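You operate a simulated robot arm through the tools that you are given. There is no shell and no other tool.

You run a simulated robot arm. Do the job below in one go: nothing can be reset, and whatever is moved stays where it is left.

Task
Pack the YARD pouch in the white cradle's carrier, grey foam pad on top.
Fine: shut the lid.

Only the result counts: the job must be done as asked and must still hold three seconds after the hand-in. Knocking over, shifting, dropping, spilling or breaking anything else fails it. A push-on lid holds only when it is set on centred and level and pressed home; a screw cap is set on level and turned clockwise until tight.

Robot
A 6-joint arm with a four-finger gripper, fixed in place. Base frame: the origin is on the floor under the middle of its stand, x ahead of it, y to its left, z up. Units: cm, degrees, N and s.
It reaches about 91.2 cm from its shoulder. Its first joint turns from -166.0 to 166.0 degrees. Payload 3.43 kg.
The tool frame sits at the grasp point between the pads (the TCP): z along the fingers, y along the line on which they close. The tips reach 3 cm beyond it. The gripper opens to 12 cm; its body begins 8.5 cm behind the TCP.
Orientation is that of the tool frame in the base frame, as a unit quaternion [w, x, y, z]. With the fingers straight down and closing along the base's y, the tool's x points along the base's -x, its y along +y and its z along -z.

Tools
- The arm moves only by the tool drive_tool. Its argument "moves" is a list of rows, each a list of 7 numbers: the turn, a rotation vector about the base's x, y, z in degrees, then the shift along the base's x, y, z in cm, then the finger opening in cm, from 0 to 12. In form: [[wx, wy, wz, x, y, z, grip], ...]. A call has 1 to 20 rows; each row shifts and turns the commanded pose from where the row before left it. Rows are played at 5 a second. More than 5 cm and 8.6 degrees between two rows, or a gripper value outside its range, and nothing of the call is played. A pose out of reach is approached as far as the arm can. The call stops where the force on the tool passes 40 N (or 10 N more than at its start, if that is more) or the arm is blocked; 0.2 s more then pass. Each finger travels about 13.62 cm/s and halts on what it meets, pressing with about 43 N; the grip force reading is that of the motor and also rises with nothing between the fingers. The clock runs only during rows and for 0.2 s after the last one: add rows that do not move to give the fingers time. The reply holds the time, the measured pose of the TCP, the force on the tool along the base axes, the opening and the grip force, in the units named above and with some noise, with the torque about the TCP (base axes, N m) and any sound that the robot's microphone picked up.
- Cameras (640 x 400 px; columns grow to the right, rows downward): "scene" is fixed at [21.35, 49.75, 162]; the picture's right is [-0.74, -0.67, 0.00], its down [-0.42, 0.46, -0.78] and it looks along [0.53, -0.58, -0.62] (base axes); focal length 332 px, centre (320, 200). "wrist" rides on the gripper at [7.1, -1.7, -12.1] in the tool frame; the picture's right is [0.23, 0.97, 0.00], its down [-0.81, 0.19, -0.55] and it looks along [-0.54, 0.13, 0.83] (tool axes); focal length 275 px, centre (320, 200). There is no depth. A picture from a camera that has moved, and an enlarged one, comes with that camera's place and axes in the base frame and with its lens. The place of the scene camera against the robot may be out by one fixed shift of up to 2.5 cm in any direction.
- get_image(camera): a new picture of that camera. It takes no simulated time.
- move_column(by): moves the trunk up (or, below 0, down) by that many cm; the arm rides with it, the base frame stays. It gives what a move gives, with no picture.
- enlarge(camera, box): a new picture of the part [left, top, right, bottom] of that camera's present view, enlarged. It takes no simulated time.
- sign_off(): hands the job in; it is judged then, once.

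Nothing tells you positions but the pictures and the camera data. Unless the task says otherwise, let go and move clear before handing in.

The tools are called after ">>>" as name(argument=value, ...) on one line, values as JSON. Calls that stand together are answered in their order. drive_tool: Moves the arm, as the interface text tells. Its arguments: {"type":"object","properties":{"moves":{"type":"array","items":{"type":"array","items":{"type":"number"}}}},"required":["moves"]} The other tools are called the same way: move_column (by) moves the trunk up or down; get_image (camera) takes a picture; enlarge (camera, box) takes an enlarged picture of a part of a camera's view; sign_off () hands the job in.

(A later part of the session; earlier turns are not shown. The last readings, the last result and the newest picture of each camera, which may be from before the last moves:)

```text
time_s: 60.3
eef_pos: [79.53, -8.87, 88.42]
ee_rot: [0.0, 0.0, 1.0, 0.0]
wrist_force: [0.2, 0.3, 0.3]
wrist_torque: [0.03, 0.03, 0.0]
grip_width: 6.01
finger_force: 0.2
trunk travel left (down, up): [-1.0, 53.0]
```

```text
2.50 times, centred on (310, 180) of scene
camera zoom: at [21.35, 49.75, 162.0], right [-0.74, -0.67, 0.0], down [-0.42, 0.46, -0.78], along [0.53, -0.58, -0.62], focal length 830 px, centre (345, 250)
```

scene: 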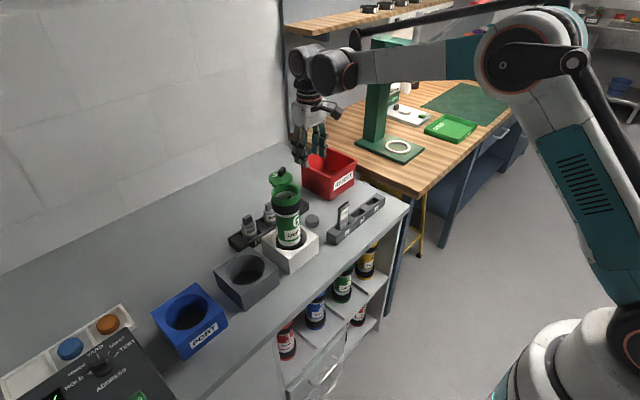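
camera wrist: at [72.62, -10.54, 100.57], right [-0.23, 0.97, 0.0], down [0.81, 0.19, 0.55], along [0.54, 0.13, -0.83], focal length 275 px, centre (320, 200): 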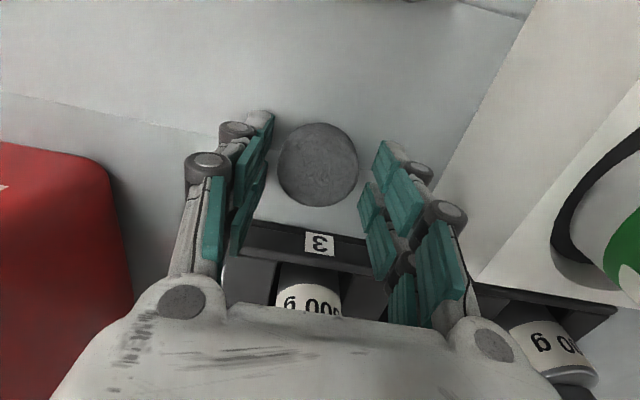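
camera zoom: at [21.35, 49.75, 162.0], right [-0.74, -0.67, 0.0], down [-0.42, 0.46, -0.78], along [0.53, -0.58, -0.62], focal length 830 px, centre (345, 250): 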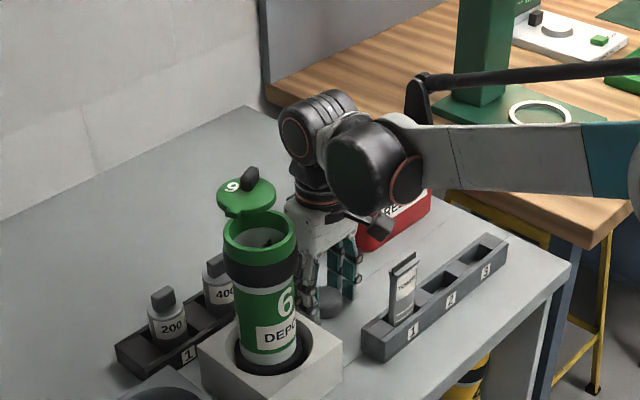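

The pad is centred between the fingers. I'll go 0.4 cm lower and close on it.

>>> drive_tool(moves=[[0, 0, 0, -0.15, -0.05, -0.4, 6], [0, 0, 0, 0, 0, 0, 5], [0, 0, 0, 0, 0, 0, 4.2], [0, 0, 0, 0, 0, 0, 3.4], [0, 0, 0, 0, 0, 0, 3.0], [0, 0, 0, 0, 0, 0, 3.0]])

>>> get_image(camera="wrist")

>>> enlarge(camera="scene", box=[280, 170, 350, 240])

```text
time_s: 61.7
eef_pos: [79.46, -8.94, 88.17]
ee_rot: [0.0, 0.0, 1.0, 0.001]
wrist_force: [0.7, -0.9, 2.1]
wrist_torque: [-0.04, 0.02, -0.04]
grip_width: 4.09
finger_force: 43.0
trunk travel left (down, up): [-1.0, 53.0]
```

```text
taken
camera wrist: at [72.46, -10.6, 100.19], right [-0.23, 0.97, 0.0], down [0.81, 0.19, 0.55], along [0.54, 0.13, -0.83], focal length 275 px, centre (320, 200)
```

wrist: 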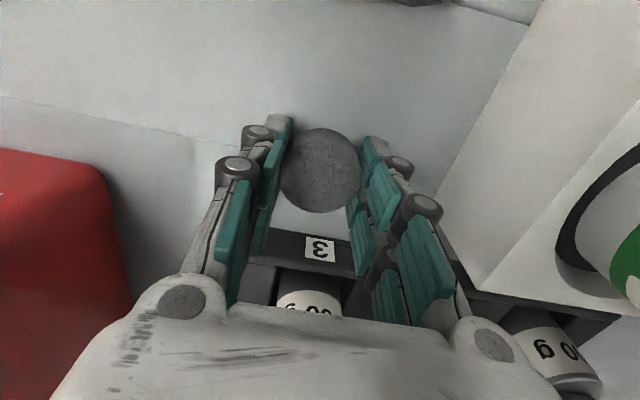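

```text
5.71 times, centred on (315, 205) of scene
camera zoom: at [21.35, 49.75, 162.0], right [-0.74, -0.67, 0.0], down [-0.42, 0.46, -0.78], along [0.53, -0.58, -0.62], focal length 1897 px, centre (349, 171)
```

zoom: 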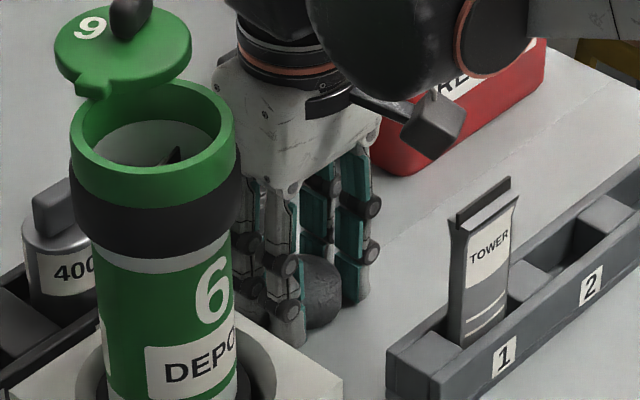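

The pad is held (4.1 cm). Lifting straight up, then raising the trunk to clear the lid and rim.

>>> drive_tool(moves=[[0, 0, 0, 0, 0, 0.5, 3.0], [0, 0, 0, 0, 0, 1.5, 3.0], [0, 0, 0, 0, 0, 2.5, 3.0], [0, 0, 0, 0, 0, 3, 3.0], [0, 0, 0, 0, 0, 0, 3.0]])

>>> enlarge(camera="scene", box=[260, 130, 360, 240])

>>> get_image(camera="wrist")

```text
time_s: 62.9
eef_pos: [79.43, -8.81, 95.71]
ee_rot: [0.0, 0.0, 1.0, -0.001]
wrist_force: [-0.3, -0.3, 0.4]
wrist_torque: [-0.02, -0.02, -0.03]
grip_width: 4.12
finger_force: 43.3
trunk travel left (down, up): [-1.0, 53.0]
```

```text
3.64 times, centred on (310, 185) of scene
camera zoom: at [21.35, 49.75, 162.0], right [-0.74, -0.67, 0.0], down [-0.42, 0.46, -0.78], along [0.53, -0.58, -0.62], focal length 1207 px, centre (356, 254)
```

zoom: 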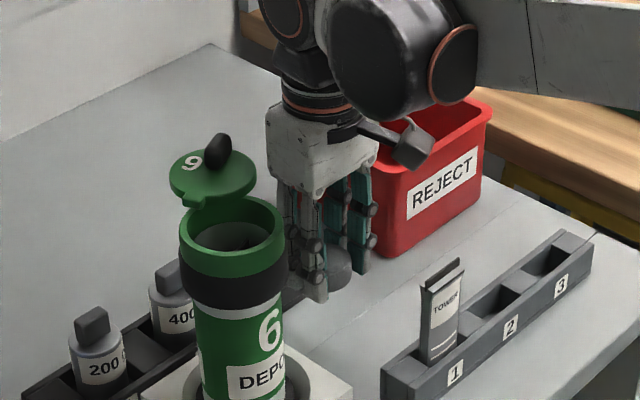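

```text
taken
camera wrist: at [72.41, -10.53, 107.73], right [-0.23, 0.97, 0.0], down [0.81, 0.19, 0.55], along [0.54, 0.13, -0.83], focal length 275 px, centre (320, 200)
```

wrist: 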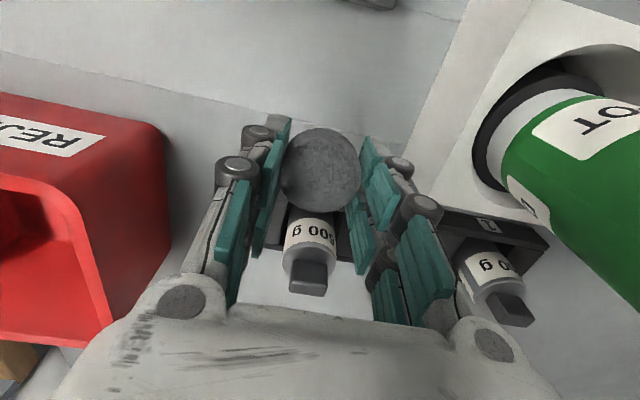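

The pad is held and lifted. Raising with the trunk well above the rim.

>>> move_column(by=15)

>>> move_column(by=11)

>>> get_image(camera="wrist")

>>> enlarge(camera="wrist", box=[350, 10, 530, 170])

```text
time_s: 64.7
eef_pos: [79.45, -9.02, 110.62]
ee_rot: [0.001, 0.0, 1.0, 0.0]
wrist_force: [-0.1, -0.1, -0.3]
wrist_torque: [0.0, -0.01, 0.01]
grip_width: 4.15
finger_force: 43.5
trunk travel left (down, up): [-16.0, 38.0]
```

```text
time_s: 66.1
eef_pos: [79.39, -8.88, 121.7]
ee_rot: [0.001, 0.0, 1.0, 0.0]
wrist_force: [0.0, 0.8, -0.6]
wrist_torque: [0.03, 0.02, 0.04]
grip_width: 4.13
finger_force: 43.2
trunk travel left (down, up): [-27.0, 27.0]
```

```text
taken
camera wrist: at [72.45, -10.54, 133.65], right [-0.23, 0.97, 0.0], down [0.81, 0.19, 0.55], along [0.54, 0.13, -0.83], focal length 275 px, centre (320, 200)
```

wrist: 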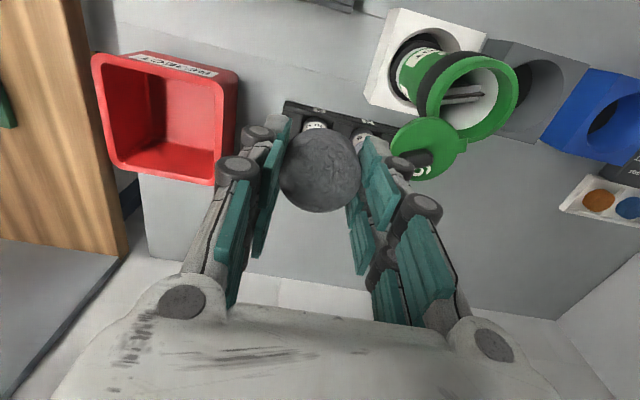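

```text
2.50 times, centred on (440, 90) of wrist
camera zoom: at [72.45, -10.54, 133.65], right [-0.23, 0.97, 0.0], down [0.81, 0.19, 0.55], along [0.54, 0.13, -0.83], focal length 688 px, centre (20, 475)
```

zoom: 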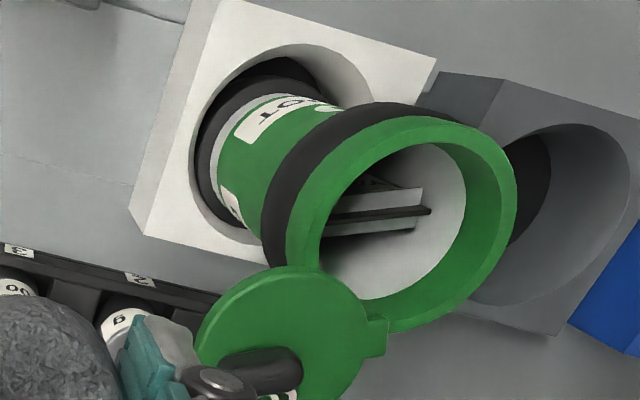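

The bore with the pouch inside is visible. I'll carry the pad over the bore, offset slightly away from the lid edge, to about (75.3, 4.9).

>>> drive_tool(moves=[[0, 0, 0, -1.03, 3.45, 0, 3.0], [0, 0, 0, -1.03, 3.45, 0, 3.0], [0, 0, 0, -1.03, 3.45, 0, 3.0], [0, 0, 0, -1.03, 3.45, 0, 3.0], [0, 0, 0, 0, 0, -3, 3.0], [0, 0, 0, 0, 0, 0, 3.0]])

>>> get_image(camera="wrist")

>>> enlarge(camera="scene", box=[250, 130, 330, 220])

>>> enlarge(camera="wrist", box=[250, 60, 410, 220])

```text
time_s: 67.5
eef_pos: [75.17, 4.98, 118.81]
ee_rot: [0.0, 0.0, 1.0, 0.0]
wrist_force: [-0.4, 0.9, -0.4]
wrist_torque: [0.0, -0.03, 0.0]
grip_width: 4.13
finger_force: 43.1
trunk travel left (down, up): [-27.0, 27.0]
```

```text
taken
camera wrist: at [68.26, 3.3, 130.71], right [-0.23, 0.97, 0.0], down [0.81, 0.19, 0.55], along [0.54, 0.13, -0.83], focal length 275 px, centre (320, 200)
```

wrist: 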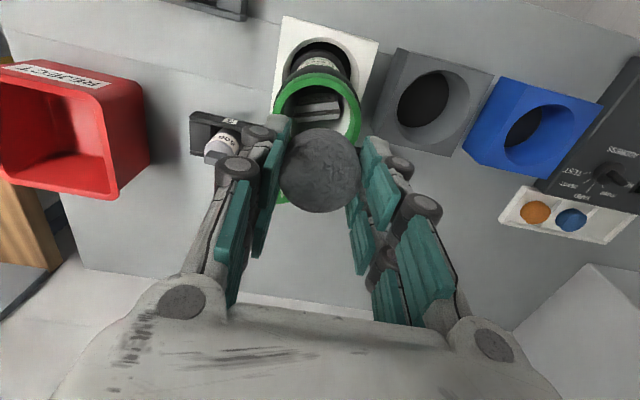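

```text
4.44 times, centred on (290, 175) of scene
camera zoom: at [21.35, 49.75, 162.0], right [-0.74, -0.67, 0.0], down [-0.42, 0.46, -0.78], along [0.53, -0.58, -0.62], focal length 1475 px, centre (453, 311)
```

zoom: 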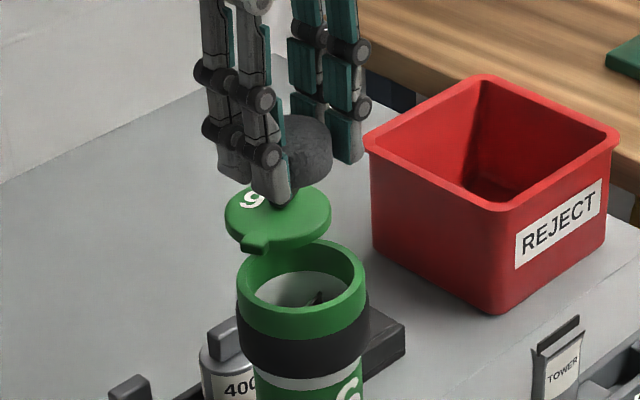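

```text
2.50 times, centred on (330, 140) of wrist
camera zoom: at [68.26, 3.3, 130.71], right [-0.23, 0.97, 0.0], down [0.81, 0.19, 0.55], along [0.54, 0.13, -0.83], focal length 688 px, centre (295, 350)
```

zoom: 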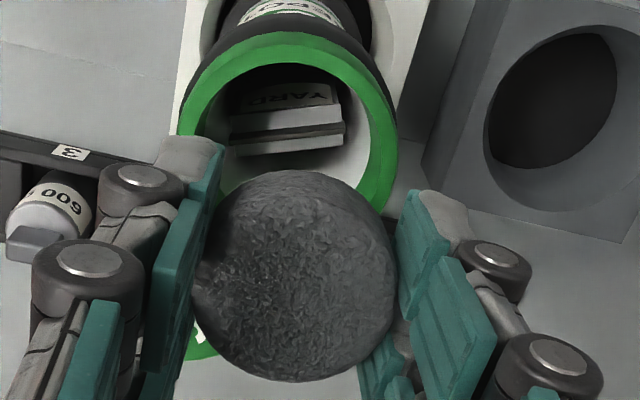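

The pad is over the bore, slightly away from the lid side. Lowering until the tips are just above lid height, then releasing gently.

>>> drive_tool(moves=[[0, 0, 0, 0.1, -0.1, -2, 3.0], [0, 0, 0, 0, 0, -2, 3.0], [0, 0, 0, 0, 0, -1.5, 3.0], [0, 0, 0, 0, 0, -0.8, 3.0], [0, 0, 0, 0, 0, 0, 3.0]])

>>> enlarge(camera="scene", box=[255, 150, 325, 220])

>>> enlarge(camera="wrist", box=[250, 60, 410, 240])

```text
time_s: 68.7
eef_pos: [75.47, 4.87, 112.39]
ee_rot: [0.001, 0.0, 1.0, 0.0]
wrist_force: [1.0, -0.1, 0.3]
wrist_torque: [-0.01, 0.01, -0.03]
grip_width: 4.13
finger_force: 43.5
trunk travel left (down, up): [-27.0, 27.0]
```

```text
5.71 times, centred on (290, 185) of scene
camera zoom: at [21.35, 49.75, 162.0], right [-0.74, -0.67, 0.0], down [-0.42, 0.46, -0.78], along [0.53, -0.58, -0.62], focal length 1897 px, centre (491, 286)
```

zoom: 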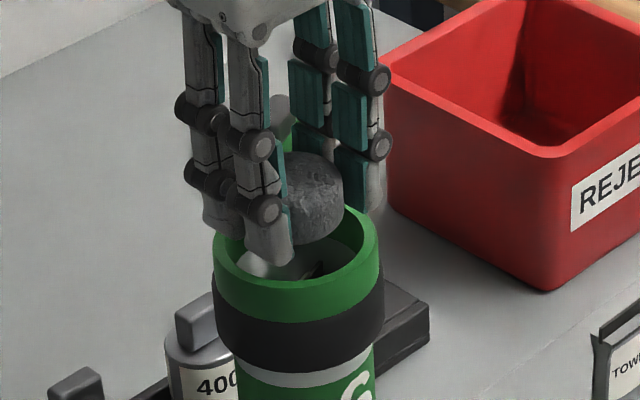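

```text
2.22 times, centred on (330, 150) of wrist
camera zoom: at [68.35, 3.19, 124.41], right [-0.23, 0.97, 0.0], down [0.81, 0.19, 0.55], along [0.54, 0.13, -0.83], focal length 612 px, centre (298, 311)
```

zoom: 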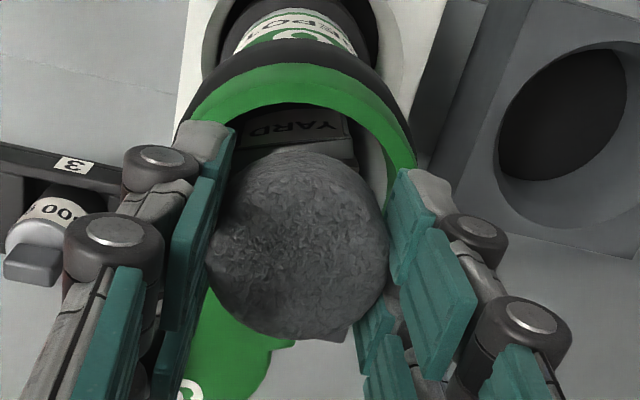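

The pad is centred over the opening. Releasing in small steps.

>>> drive_tool(moves=[[0, 0, 0, 0, 0, 0, 4.3], [0, 0, 0, 0, 0, 0, 4.8], [0, 0, 0, 0, 0, 0, 5.4], [0, 0, 0, 0, 0, 0, 5.4], [0, 0, 0, 0, 0, 0, 5.4]])

>>> enlarge(camera="scene", box=[255, 150, 325, 220])

>>> enlarge(camera="wrist", box=[250, 60, 410, 240])

```text
time_s: 69.9
eef_pos: [75.41, 4.91, 112.36]
ee_rot: [0.0, 0.0, 1.0, 0.0]
wrist_force: [0.6, 0.4, 0.3]
wrist_torque: [0.03, -0.01, 0.02]
grip_width: 5.43
finger_force: 0.0
trunk travel left (down, up): [-27.0, 27.0]
```

```text
5.71 times, centred on (290, 185) of scene
camera zoom: at [21.35, 49.75, 162.0], right [-0.74, -0.67, 0.0], down [-0.42, 0.46, -0.78], along [0.53, -0.58, -0.62], focal length 1897 px, centre (491, 286)
```

zoom: 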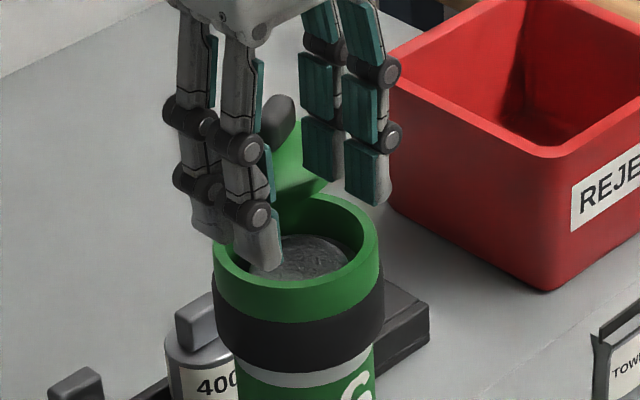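

```text
2.22 times, centred on (330, 150) of wrist
camera zoom: at [68.35, 3.19, 124.42], right [-0.23, 0.97, 0.0], down [0.81, 0.19, 0.55], along [0.54, 0.13, -0.83], focal length 612 px, centre (298, 311)
```

zoom: 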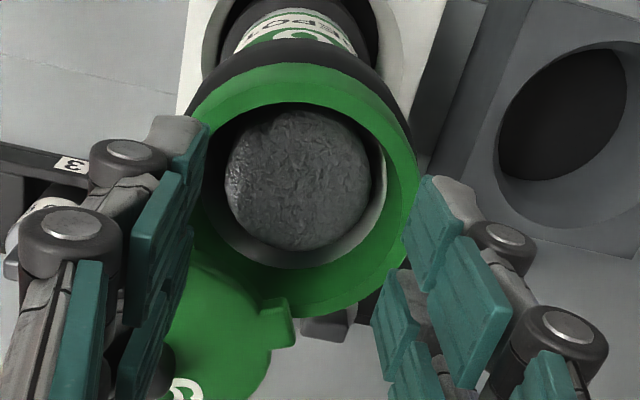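

The pad dropped in and lies flat on top of the pouch, below the rim. I'll rise and go back above the lid's bar, turned to about 114° as before.

>>> drive_tool(moves=[[0, 0, 0, 0, 0, 2, 5.4], [0, 0, 0, 0, 0, 4, 5.4], [0, 0, 0, 0, 0, 4, 5.4], [0, 0, 8.15, 0.4, -0.29, 0.2, 5], [0, 0, 8.15, 0.4, -0.29, 0.2, 5], [0, 0, 8.15, 0.4, -0.29, 0.2, 5], [0, 0, 8.15, 0.4, -0.29, 0.2, 5], [0, 0, 8.15, 0.4, -0.29, 0.2, 5], [0, 0, 8.15, 0.4, -0.29, 0.2, 5], [0, 0, 8.15, 0.4, -0.29, 0.2, 5], [0, 0, 8.15, 0.4, -0.29, 0.2, 5], [0, 0, 8.15, 0.4, -0.29, 0, 5], [0, 0, 8.15, 0.4, -0.29, 0, 5], [0, 0, 8.15, 0.4, -0.29, 0, 5], [0, 0, 8.15, 0.4, -0.29, 0, 5], [0, 0, 8.15, 0.4, -0.29, 0, 5], [0, 0, 8.15, 0.4, -0.29, 0, 5], [0, 0, 0, 0, 0, 0, 5]])

>>> get_image(camera="wrist")

>>> enlarge(camera="wrist", box=[260, 60, 390, 210])

>>> enlarge(camera="scene", box=[250, 150, 330, 220])

```text
time_s: 73.7
eef_pos: [81.06, 0.66, 123.83]
ee_rot: [-0.001, 0.839, -0.544, 0.0]
wrist_force: [0.7, 0.5, -0.5]
wrist_torque: [0.03, -0.01, 0.0]
grip_width: 4.99
finger_force: 0.0
trunk travel left (down, up): [-27.0, 27.0]
```

```text
taken
camera wrist: at [85.64, -5.03, 135.98], right [-0.79, -0.61, 0.0], down [-0.51, 0.66, 0.55], along [-0.34, 0.44, -0.83], focal length 275 px, centre (320, 200)
```

wrist: 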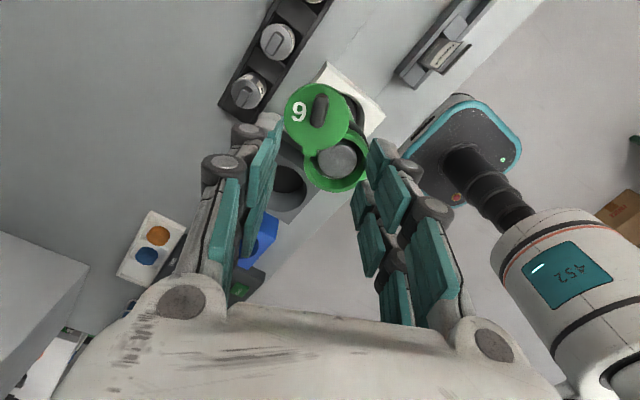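

```text
2.67 times, centred on (325, 135) of wrist
camera zoom: at [85.64, -5.03, 135.98], right [-0.79, -0.61, 0.0], down [-0.51, 0.66, 0.55], along [-0.34, 0.44, -0.83], focal length 734 px, centre (307, 373)
```

zoom: 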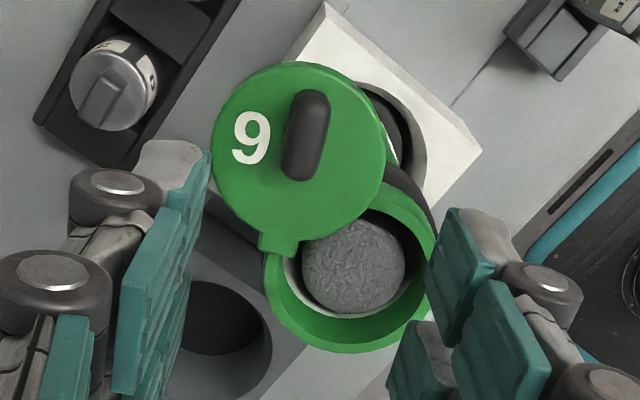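

```text
5.71 times, centred on (290, 185) of scene
camera zoom: at [21.35, 49.75, 162.0], right [-0.74, -0.67, 0.0], down [-0.42, 0.46, -0.78], along [0.53, -0.58, -0.62], focal length 1897 px, centre (491, 286)
```

zoom: 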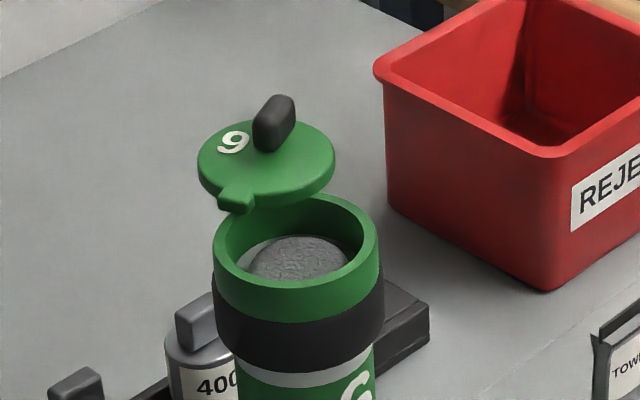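

The pad sits flat on the pouch inside the rim. The bar is at about (81.1, 0.9); I'll come down over it and re-grip.

>>> drive_tool(moves=[[0, 0, 0, 0.05, 0.2, -3, 4], [0, 0, 0, 0, 0, -3, 4], [0, 0, 0, 0, 0, -2, 4], [0, 0, 0, 0, 0, 0, 4]])

>>> enlarge(camera="wrist", box=[250, 50, 410, 230])

>>> enlarge(camera="scene", box=[250, 140, 330, 210])

```text
time_s: 74.7
eef_pos: [81.19, 0.87, 115.94]
ee_rot: [0.0, 0.84, -0.543, 0.001]
wrist_force: [0.0, -0.6, -0.2]
wrist_torque: [0.0, 0.01, 0.01]
grip_width: 3.96
finger_force: 0.1
trunk travel left (down, up): [-27.0, 27.0]
```

```text
2.22 times, centred on (330, 140) of wrist
camera zoom: at [85.71, -4.88, 127.92], right [-0.79, -0.61, 0.0], down [-0.51, 0.66, 0.55], along [-0.34, 0.44, -0.83], focal length 612 px, centre (298, 333)
```

zoom: 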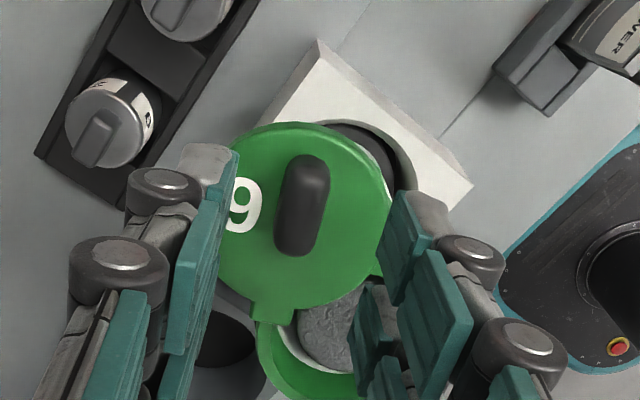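

```text
5.71 times, centred on (290, 175) of scene
camera zoom: at [21.35, 49.75, 162.0], right [-0.74, -0.67, 0.0], down [-0.42, 0.46, -0.78], along [0.53, -0.58, -0.62], focal length 1897 px, centre (491, 343)
```

zoom: 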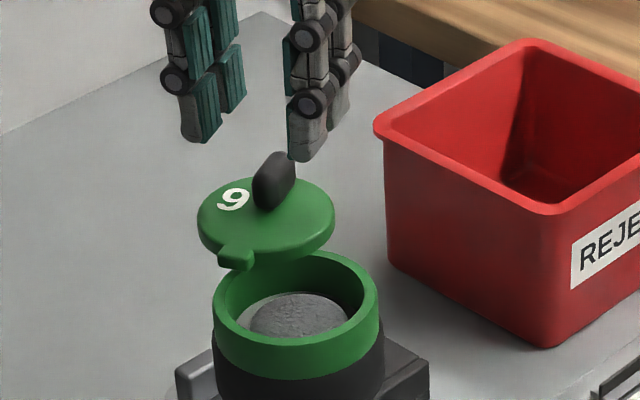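

>>> drive_tool(moves=[[0, 0, 0, -0.12, -0.1, -1.5, 4], [0, 0, 0, 0, 0, -1.2, 3.5], [0, 0, 0, 0, 0, -0.8, 3], [0, 0, 0, 0, 0, 0, 2.4]])

>>> enlarge(camera="wrist", box=[250, 50, 410, 230])

>>> enlarge(camera="scene", box=[250, 140, 330, 210])

```text
time_s: 75.7
eef_pos: [80.95, 0.86, 112.55]
ee_rot: [0.001, 0.839, -0.544, 0.0]
wrist_force: [-0.3, -0.2, 0.8]
wrist_torque: [-0.01, -0.05, 0.01]
grip_width: 2.38
finger_force: 0.0
trunk travel left (down, up): [-27.0, 27.0]
```

```text
2.22 times, centred on (330, 140) of wrist
camera zoom: at [85.6, -4.99, 124.47], right [-0.79, -0.61, 0.0], down [-0.51, 0.66, 0.55], along [-0.34, 0.44, -0.83], focal length 612 px, centre (298, 333)
```

zoom: 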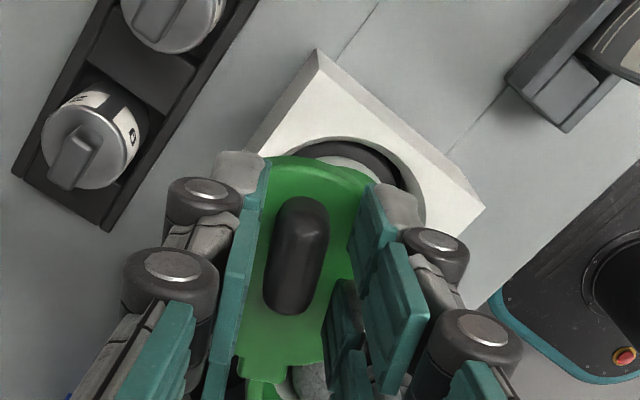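

```text
5.71 times, centred on (290, 175) of scene
camera zoom: at [21.35, 49.75, 162.0], right [-0.74, -0.67, 0.0], down [-0.42, 0.46, -0.78], along [0.53, -0.58, -0.62], focal length 1897 px, centre (491, 343)
```

zoom: 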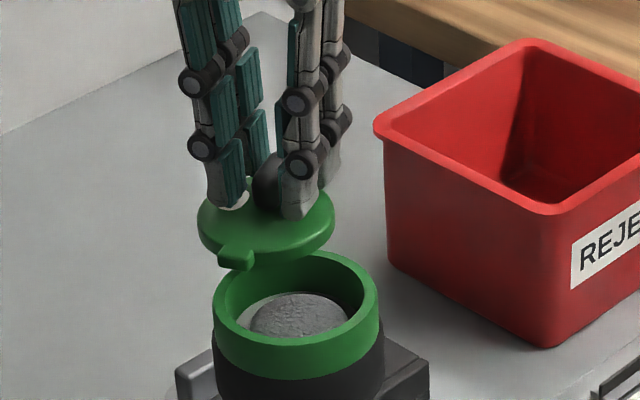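

The bar is centred between the pads. I'll grip it and swing the lid back along the reverse arc, first half way.

>>> drive_tool(moves=[[0, 0, 0, 0, 0, 0, 1.6], [0, 0, 0, 0, 0, 0, 0.6], [0, 0, 0, 0, 0, 0, 0.6], [0, 0, -6, -0.469, -0.18, 0, 0.6], [0, 0, -6, -0.485, -0.13, 0, 0.6], [0, 0, -6, -0.496, -0.079, 0, 0.6], [0, 0, -6, -0.502, -0.026, 0, 0.6], [0, 0, -6, -0.502, 0.026, 0, 0.6], [0, 0, -6, -0.496, 0.079, 0, 0.6], [0, 0, 0, 0, 0, 0, 0.6]])

>>> enlarge(camera="scene", box=[250, 150, 330, 220])

```text
time_s: 77.9
eef_pos: [78.03, 0.5, 112.47]
ee_rot: [0.0, -0.63, 0.777, 0.001]
wrist_force: [2.3, 0.2, 7.7]
wrist_torque: [0.38, -0.16, -0.15]
grip_width: 1.35
finger_force: 42.9
trunk travel left (down, up): [-27.0, 27.0]
```

```text
5.71 times, centred on (290, 185) of scene
camera zoom: at [21.35, 49.75, 162.0], right [-0.74, -0.67, 0.0], down [-0.42, 0.46, -0.78], along [0.53, -0.58, -0.62], focal length 1897 px, centre (491, 286)
```

zoom: 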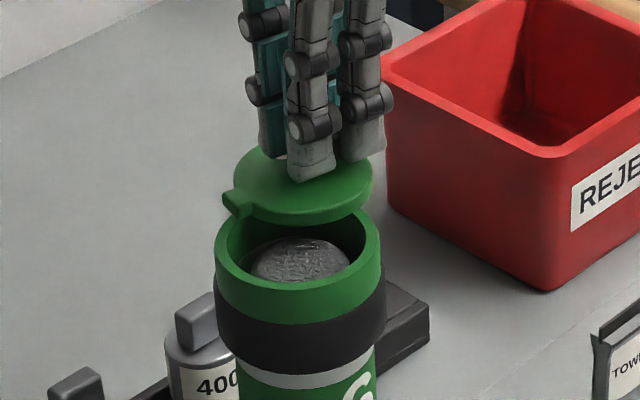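

The lid swings back, with about 8 N of vertical press on the rim. I'll ease up 0.1 cm and go on.

>>> drive_tool(moves=[[0, 0, 0, 0, 0, 0.1, 0.6], [0, 0, 0, 0, 0, 0, 0.6]])

>>> enlarge(camera="scene", box=[230, 170, 330, 280])

```text
time_s: 78.5
eef_pos: [78.06, 0.56, 112.48]
ee_rot: [0.0, -0.63, 0.776, 0.0]
wrist_force: [0.8, 0.5, -1.3]
wrist_torque: [-0.11, -0.05, 0.03]
grip_width: 1.34
finger_force: 43.0
trunk travel left (down, up): [-27.0, 27.0]
```

```text
3.64 times, centred on (280, 225) of scene
camera zoom: at [21.35, 49.75, 162.0], right [-0.74, -0.67, 0.0], down [-0.42, 0.46, -0.78], along [0.53, -0.58, -0.62], focal length 1207 px, centre (466, 109)
```

zoom: 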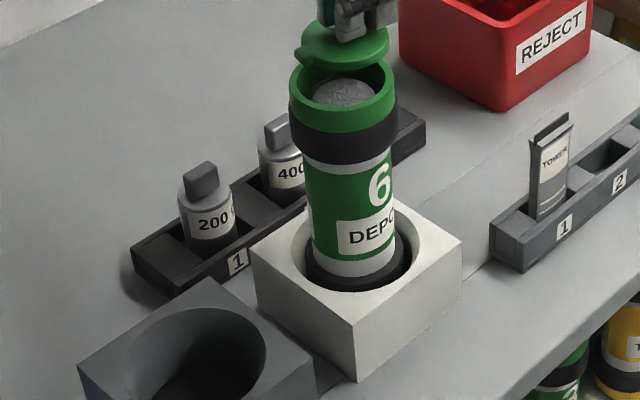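

Forces relaxed. Continuing to about 24°.

>>> drive_tool(moves=[[0, 0, -6, -0.485, 0.13, 0, 0.6], [0, 0, -6, -0.469, 0.18, 0, 0.6], [0, 0, -6, -0.448, 0.228, 0, 0.6], [0, 0, -6, -0.421, 0.274, 0, 0.6], [0, 0, 0, 0, 0, 0, 0.6]])

>>> enlarge(camera="scene", box=[250, 150, 330, 220])

```text
time_s: 79.7
eef_pos: [76.17, 1.39, 112.61]
ee_rot: [0.0, -0.454, 0.891, 0.001]
wrist_force: [0.7, 0.3, -1.9]
wrist_torque: [-0.14, -0.05, 0.0]
grip_width: 1.37
finger_force: 43.4
trunk travel left (down, up): [-27.0, 27.0]
```

```text
5.71 times, centred on (290, 185) of scene
camera zoom: at [21.35, 49.75, 162.0], right [-0.74, -0.67, 0.0], down [-0.42, 0.46, -0.78], along [0.53, -0.58, -0.62], focal length 1897 px, centre (491, 286)
```

zoom: 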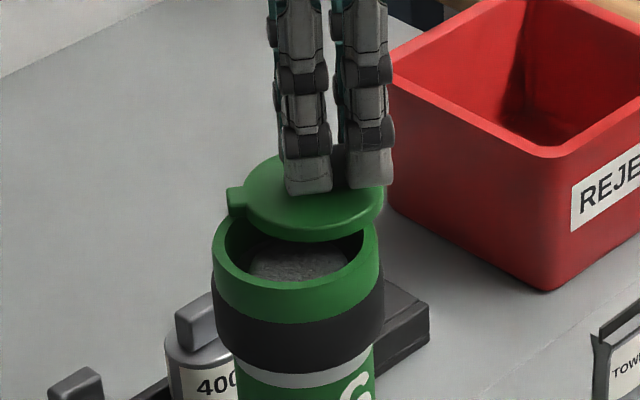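

>>> drive_tool(moves=[[0, 0, -6, -0.39, 0.316, -0.03, 0.6], [0, 0, -6, -0.355, 0.355, 0, 0.6], [0, 0, -6, -0.316, 0.39, 0, 0.6], [0, 0, -6, -0.274, 0.421, 0, 0.6], [0, 0, 0, 0, 0, 0, 0.6]])

>>> enlarge(camera="scene", box=[265, 175, 309, 203])

>>> enlarge(camera="scene", box=[230, 170, 330, 280])

```text
time_s: 80.9
eef_pos: [74.78, 2.87, 112.51]
ee_rot: [0.0, -0.26, 0.966, 0.001]
wrist_force: [-0.1, 0.2, -0.5]
wrist_torque: [-0.07, -0.01, 0.03]
grip_width: 1.38
finger_force: 42.9
trunk travel left (down, up): [-27.0, 27.0]
```

```text
14.29 times, centred on (287, 189) of scene
camera zoom: at [21.35, 49.75, 162.0], right [-0.74, -0.67, 0.0], down [-0.42, 0.46, -0.78], along [0.53, -0.58, -0.62], focal length 4742 px, centre (791, 357)
```

zoom: 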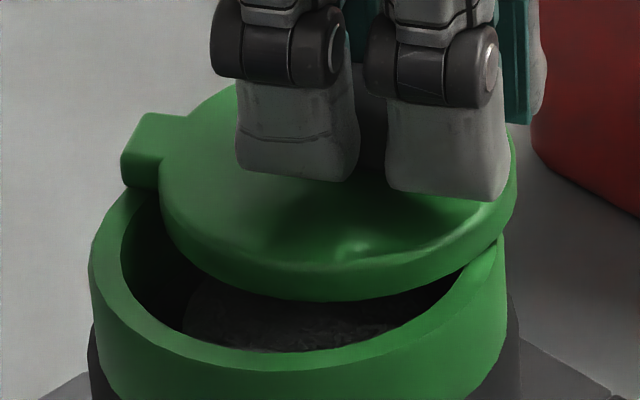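

```text
3.64 times, centred on (280, 225) of scene
camera zoom: at [21.35, 49.75, 162.0], right [-0.74, -0.67, 0.0], down [-0.42, 0.46, -0.78], along [0.53, -0.58, -0.62], focal length 1207 px, centre (466, 109)
```

zoom: 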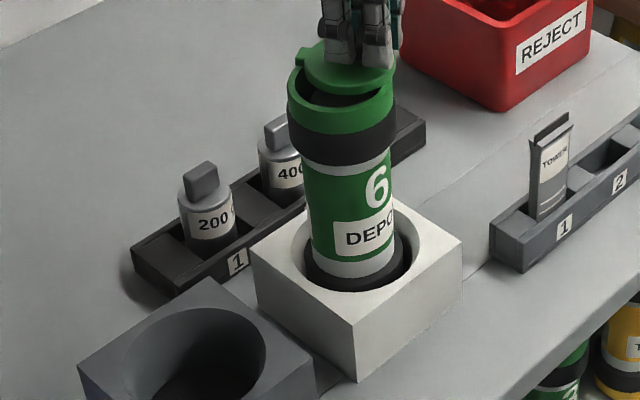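

>>> drive_tool(moves=[[0, 0, -6, -0.228, 0.448, 0, 0.6], [0, 0, -6, -0.18, 0.469, 0, 0.6], [0, 0, 0, 0, 0, 0, 0.6]])

>>> enlarge(camera="scene", box=[265, 175, 309, 203])

>>> enlarge(camera="scene", box=[230, 170, 330, 280])

```text
time_s: 81.7
eef_pos: [74.44, 3.71, 112.5]
ee_rot: [0.0, -0.156, 0.988, 0.0]
wrist_force: [-0.8, 0.4, -0.2]
wrist_torque: [-0.08, 0.06, -0.01]
grip_width: 1.37
finger_force: 43.3
trunk travel left (down, up): [-27.0, 27.0]
```

```text
14.29 times, centred on (287, 189) of scene
camera zoom: at [21.35, 49.75, 162.0], right [-0.74, -0.67, 0.0], down [-0.42, 0.46, -0.78], along [0.53, -0.58, -0.62], focal length 4742 px, centre (791, 357)
```

zoom: 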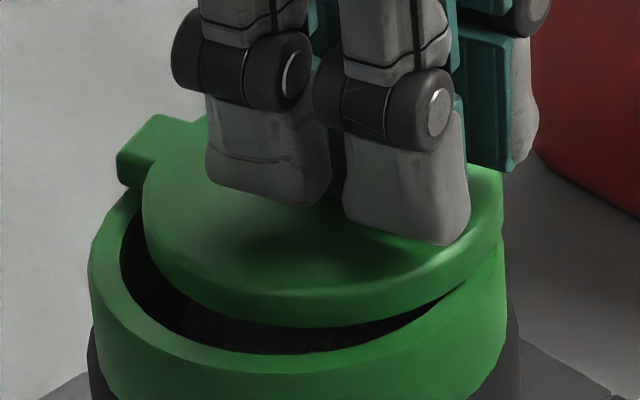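

```text
3.64 times, centred on (280, 225) of scene
camera zoom: at [21.35, 49.75, 162.0], right [-0.74, -0.67, 0.0], down [-0.42, 0.46, -0.78], along [0.53, -0.58, -0.62], focal length 1207 px, centre (466, 109)
```

zoom: 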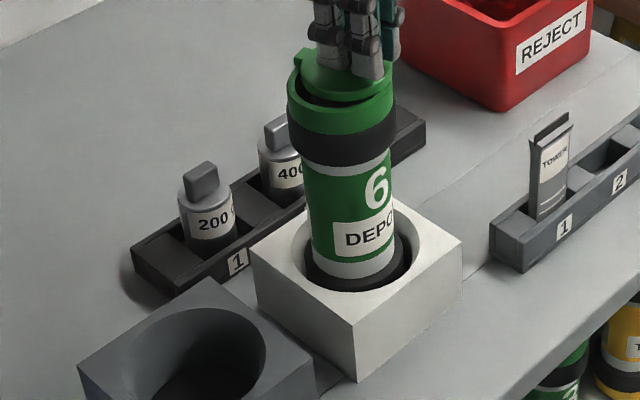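

About 13° still to go by the crescent's width. Continuing in smaller steps.

>>> drive_tool(moves=[[0, 0, -4, -0.095, 0.322, 0, 0.6], [0, 0, -4, -0.073, 0.328, 0, 0.6], [0, 0, 0, 0, 0, 0, 0.6]])

>>> enlarge(camera="scene", box=[265, 175, 309, 203])

>>> enlarge(camera="wrist", box=[250, 50, 410, 230])

```text
time_s: 82.5
eef_pos: [74.23, 4.41, 112.65]
ee_rot: [0.0, -0.088, 0.996, 0.0]
wrist_force: [0.1, -0.6, 0.0]
wrist_torque: [-0.04, 0.06, 0.02]
grip_width: 1.33
finger_force: 42.4
trunk travel left (down, up): [-27.0, 27.0]
```

```text
14.29 times, centred on (287, 189) of scene
camera zoom: at [21.35, 49.75, 162.0], right [-0.74, -0.67, 0.0], down [-0.42, 0.46, -0.78], along [0.53, -0.58, -0.62], focal length 4742 px, centre (791, 357)
```

zoom: 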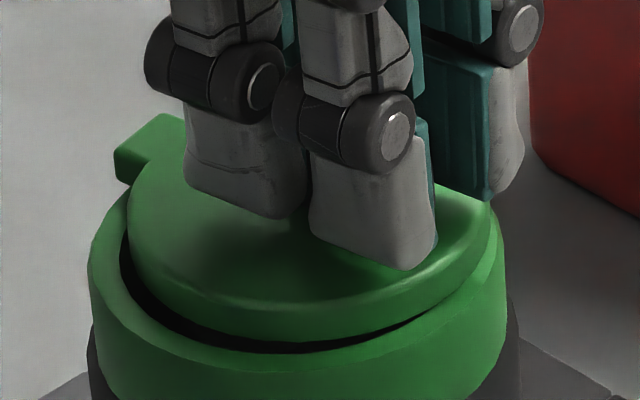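

```text
2.22 times, centred on (330, 140) of wrist
camera zoom: at [67.68, 1.53, 124.56], right [-0.4, 0.92, 0.0], down [0.77, 0.33, 0.55], along [0.51, 0.22, -0.83], focal length 612 px, centre (298, 333)
```

zoom: 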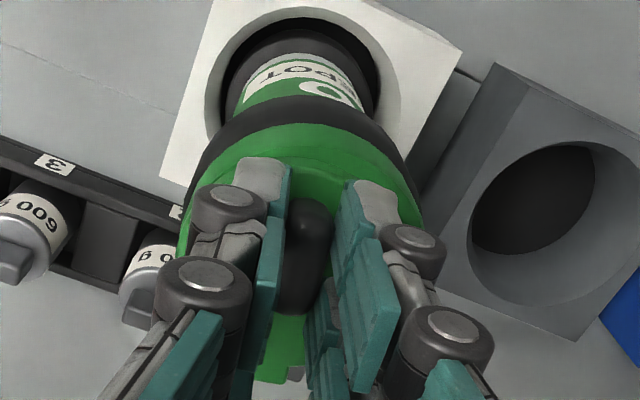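

>>> drive_tool(moves=[[0, 0, -4, -0.05, 0.332, 0, 0.6], [0, 0, 0, 0, 0, 0, 0.6]])

>>> enlarge(camera="scene", box=[265, 175, 309, 203])

```text
time_s: 83.1
eef_pos: [74.32, 4.76, 112.54]
ee_rot: [0.001, -0.053, 0.999, 0.0]
wrist_force: [0.1, -0.1, -0.4]
wrist_torque: [-0.01, 0.03, -0.03]
grip_width: 1.36
finger_force: 43.0
trunk travel left (down, up): [-27.0, 27.0]
```

```text
14.29 times, centred on (287, 189) of scene
camera zoom: at [21.35, 49.75, 162.0], right [-0.74, -0.67, 0.0], down [-0.42, 0.46, -0.78], along [0.53, -0.58, -0.62], focal length 4742 px, centre (791, 357)
```

zoom: 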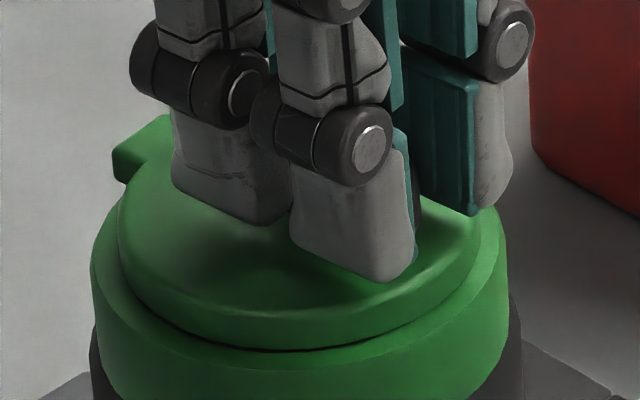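

Nearly concentric now. A couple more degrees, watching for the closed stop.

>>> drive_tool(moves=[[0, 0, -2, -0.02, 0.167, 0, 0.6], [0, 0, 0, 0, 0, 0, 0.6]])

>>> enlarge(camera="scene", box=[265, 175, 309, 203])

>>> enlarge(camera="scene", box=[230, 170, 330, 280])

```text
time_s: 83.7
eef_pos: [74.19, 4.88, 112.48]
ee_rot: [0.0, -0.036, 0.999, 0.0]
wrist_force: [0.2, -0.2, -0.3]
wrist_torque: [-0.02, 0.05, 0.01]
grip_width: 1.35
finger_force: 42.6
trunk travel left (down, up): [-27.0, 27.0]
```

```text
14.29 times, centred on (287, 189) of scene
camera zoom: at [21.35, 49.75, 162.0], right [-0.74, -0.67, 0.0], down [-0.42, 0.46, -0.78], along [0.53, -0.58, -0.62], focal length 4742 px, centre (791, 357)
```

zoom: 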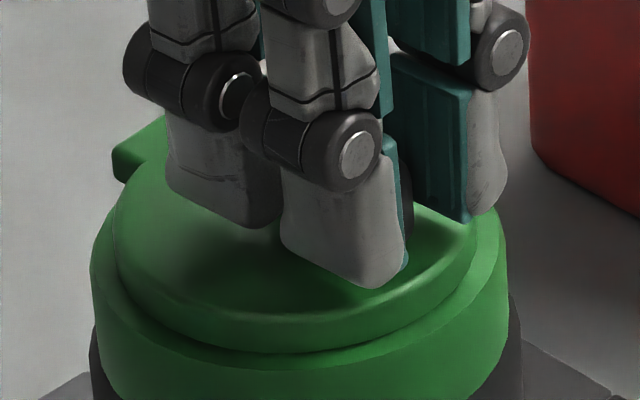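

```text
3.64 times, centred on (280, 225) of scene
camera zoom: at [21.35, 49.75, 162.0], right [-0.74, -0.67, 0.0], down [-0.42, 0.46, -0.78], along [0.53, -0.58, -0.62], focal length 1207 px, centre (466, 109)
```

zoom: 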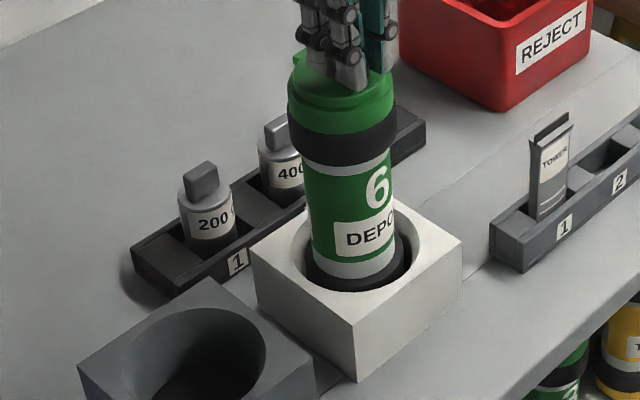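

The disc looks concentric with the rim (yaw about 4°). I'll nudge 2° further to feel for a stop or detent.

>>> drive_tool(moves=[[0, 0, -2, -0.015, 0.167, 0, 0.6], [0, 0, 0, 0, 0, 0, 0.6]])

>>> enlarge(camera="scene", box=[265, 175, 309, 203])

>>> enlarge(camera="scene", box=[230, 170, 330, 280])

```text
time_s: 84.3
eef_pos: [74.02, 5.02, 112.45]
ee_rot: [-0.001, -0.018, 1.0, 0.0]
wrist_force: [0.1, 0.6, -0.3]
wrist_torque: [0.01, 0.0, 0.01]
grip_width: 1.37
finger_force: 42.5
trunk travel left (down, up): [-27.0, 27.0]
```

```text
14.29 times, centred on (287, 189) of scene
camera zoom: at [21.35, 49.75, 162.0], right [-0.74, -0.67, 0.0], down [-0.42, 0.46, -0.78], along [0.53, -0.58, -0.62], focal length 4742 px, centre (791, 357)
```

zoom: 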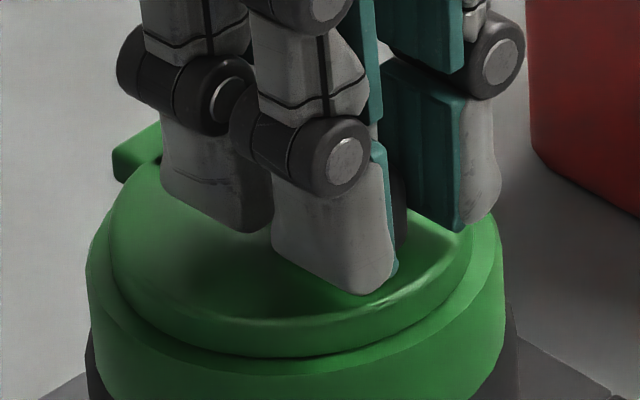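

```text
3.64 times, centred on (280, 225) of scene
camera zoom: at [21.35, 49.75, 162.0], right [-0.74, -0.67, 0.0], down [-0.42, 0.46, -0.78], along [0.53, -0.58, -0.62], focal length 1207 px, centre (466, 109)
```

zoom: 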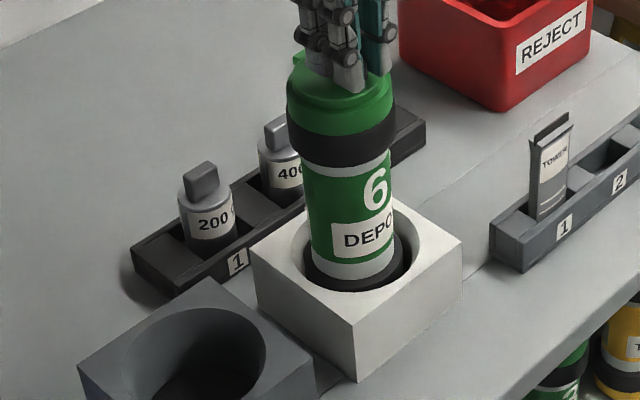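

The body now turns along with the lid, so the lid is against its closed stop. I'll press it 2° more against the stop, then let go and check.

>>> drive_tool(moves=[[0, 0, -2, 0, 0.05, 0, 0.6], [0, 0, 0, 0, 0, 0, 0.6], [0, 0, 0, 0, 0, 0, 0.6]])

>>> enlarge(camera="scene", box=[265, 175, 309, 203])

>>> enlarge(camera="scene", box=[230, 170, 330, 280])

```text
time_s: 85.1
eef_pos: [74.27, 5.1, 112.37]
ee_rot: [0.001, -0.001, 1.0, 0.0]
wrist_force: [-0.4, -1.2, -0.4]
wrist_torque: [-0.02, 0.02, 0.02]
grip_width: 1.35
finger_force: 42.7
trunk travel left (down, up): [-27.0, 27.0]
```

```text
14.29 times, centred on (287, 189) of scene
camera zoom: at [21.35, 49.75, 162.0], right [-0.74, -0.67, 0.0], down [-0.42, 0.46, -0.78], along [0.53, -0.58, -0.62], focal length 4742 px, centre (791, 357)
```

zoom: 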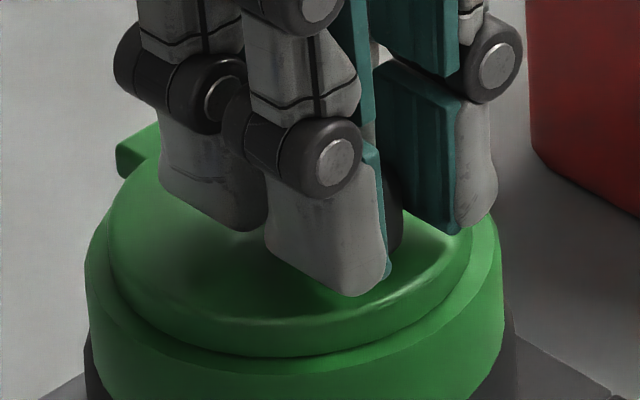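

```text
3.64 times, centred on (280, 225) of scene
camera zoom: at [21.35, 49.75, 162.0], right [-0.74, -0.67, 0.0], down [-0.42, 0.46, -0.78], along [0.53, -0.58, -0.62], focal length 1207 px, centre (466, 109)
```

zoom: 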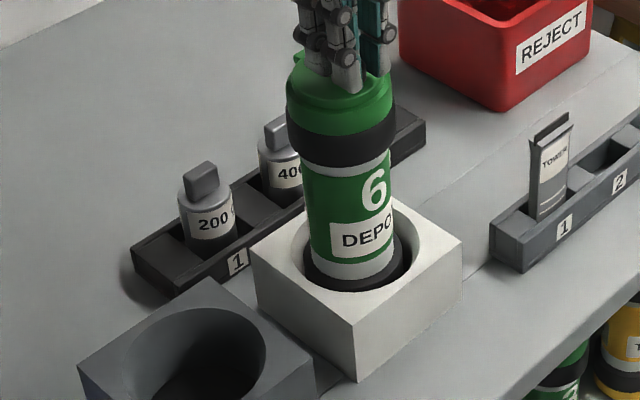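

The lid and body move as one, so it's shut. Releasing gently and rising to check.

>>> drive_tool(moves=[[0, 0, 0, 0, 0, 0, 1.6], [0, 0, 0, 0, 0, 0, 2.2], [0, 0, 0, 0, 0, 0, 3.0], [0, 0, 0, 0, 0, 2, 3.0], [0, 0, 0, 0, 0, 3, 4], [0, 0, 0, -2, 0, 4, 6], [0, 0, 0, -2, 0, 3, 8], [0, 0, 0, 0, 0, 0, 8]])

>>> enlarge(camera="scene", box=[268, 178, 306, 202])

>>> enlarge(camera="scene", box=[230, 170, 330, 280])

>>> get_image(camera="wrist")

```text
time_s: 86.9
eef_pos: [70.34, 5.13, 124.53]
ee_rot: [0.0, -0.001, 1.0, 0.0]
wrist_force: [1.2, -0.3, 0.1]
wrist_torque: [0.0, -0.03, 0.0]
grip_width: 8.0
finger_force: 0.1
trunk travel left (down, up): [-27.0, 27.0]
```

```text
16.00 times, centred on (287, 190) of scene
camera zoom: at [21.35, 49.75, 162.0], right [-0.74, -0.67, 0.0], down [-0.42, 0.46, -0.78], along [0.53, -0.58, -0.62], focal length 5311 px, centre (848, 360)
```

zoom: 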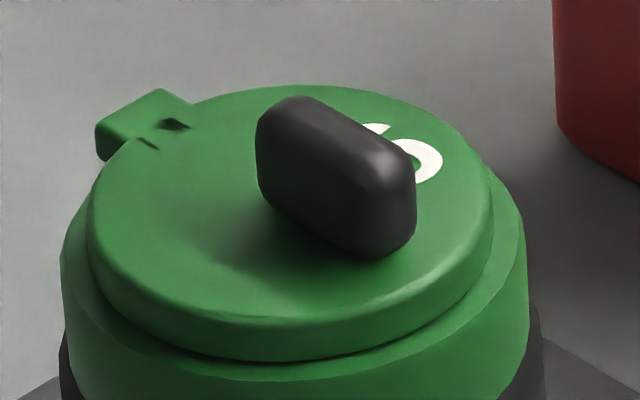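

```text
3.64 times, centred on (280, 225) of scene
camera zoom: at [21.35, 49.75, 162.0], right [-0.74, -0.67, 0.0], down [-0.42, 0.46, -0.78], along [0.53, -0.58, -0.62], focal length 1207 px, centre (466, 109)
```

zoom: 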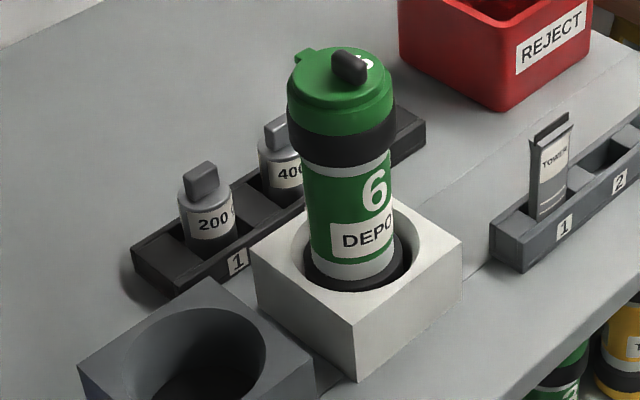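

```text
taken
camera wrist: at [63.3, 3.44, 136.57], right [-0.23, 0.97, 0.0], down [0.81, 0.19, 0.55], along [0.54, 0.13, -0.83], focal length 275 px, centre (320, 200)
```

wrist: 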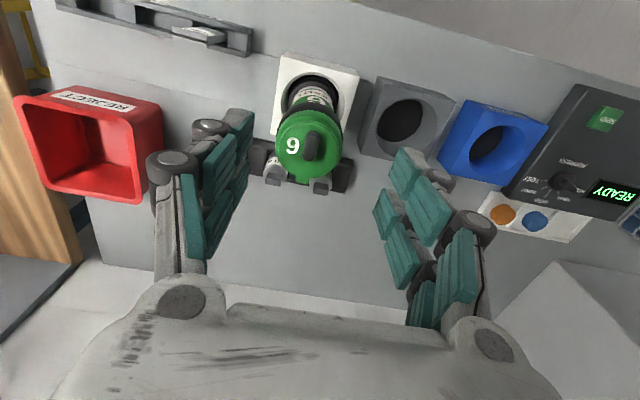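

The lid sits concentric, matching its original closed look. I notice small dark marks by the ear; I'll zoom in from both cameras.

>>> enlarge(camera="scene", box=[270, 180, 290, 193])

>>> enlarge(camera="wrist", box=[265, 95, 355, 200])

>>> enlarge(camera="wrist", box=[285, 160, 325, 195])

```text
16.00 times, centred on (280, 186) of scene
camera zoom: at [21.35, 49.75, 162.0], right [-0.74, -0.67, 0.0], down [-0.42, 0.46, -0.78], along [0.53, -0.58, -0.62], focal length 5311 px, centre (960, 416)
```

zoom: 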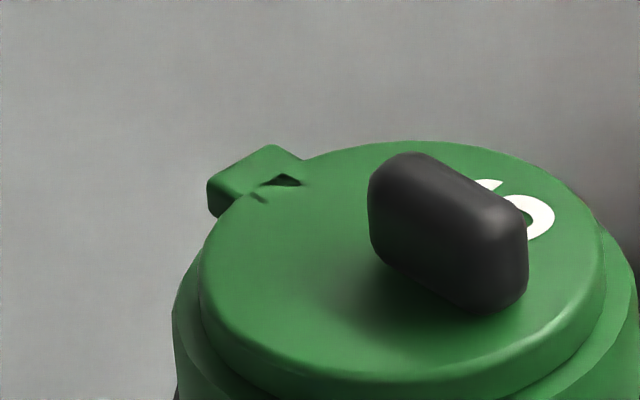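

```text
3.81 times, centred on (310, 148) of wrist
camera zoom: at [63.3, 3.44, 136.57], right [-0.23, 0.97, 0.0], down [0.81, 0.19, 0.55], along [0.54, 0.13, -0.83], focal length 1049 px, centre (358, 400)
```

zoom: 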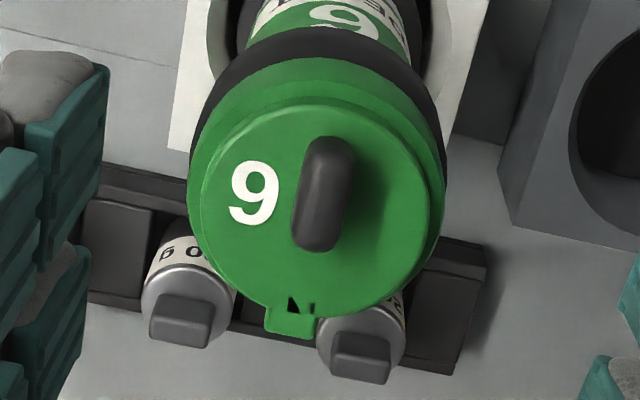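

```text
11.43 times, centred on (305, 178) of wrist
camera zoom: at [63.3, 3.44, 136.57], right [-0.23, 0.97, 0.0], down [0.81, 0.19, 0.55], along [0.54, 0.13, -0.83], focal length 3146 px, centre (491, 457)
```

zoom: 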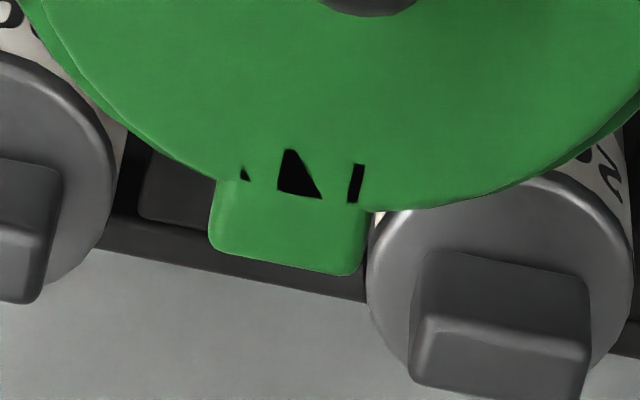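

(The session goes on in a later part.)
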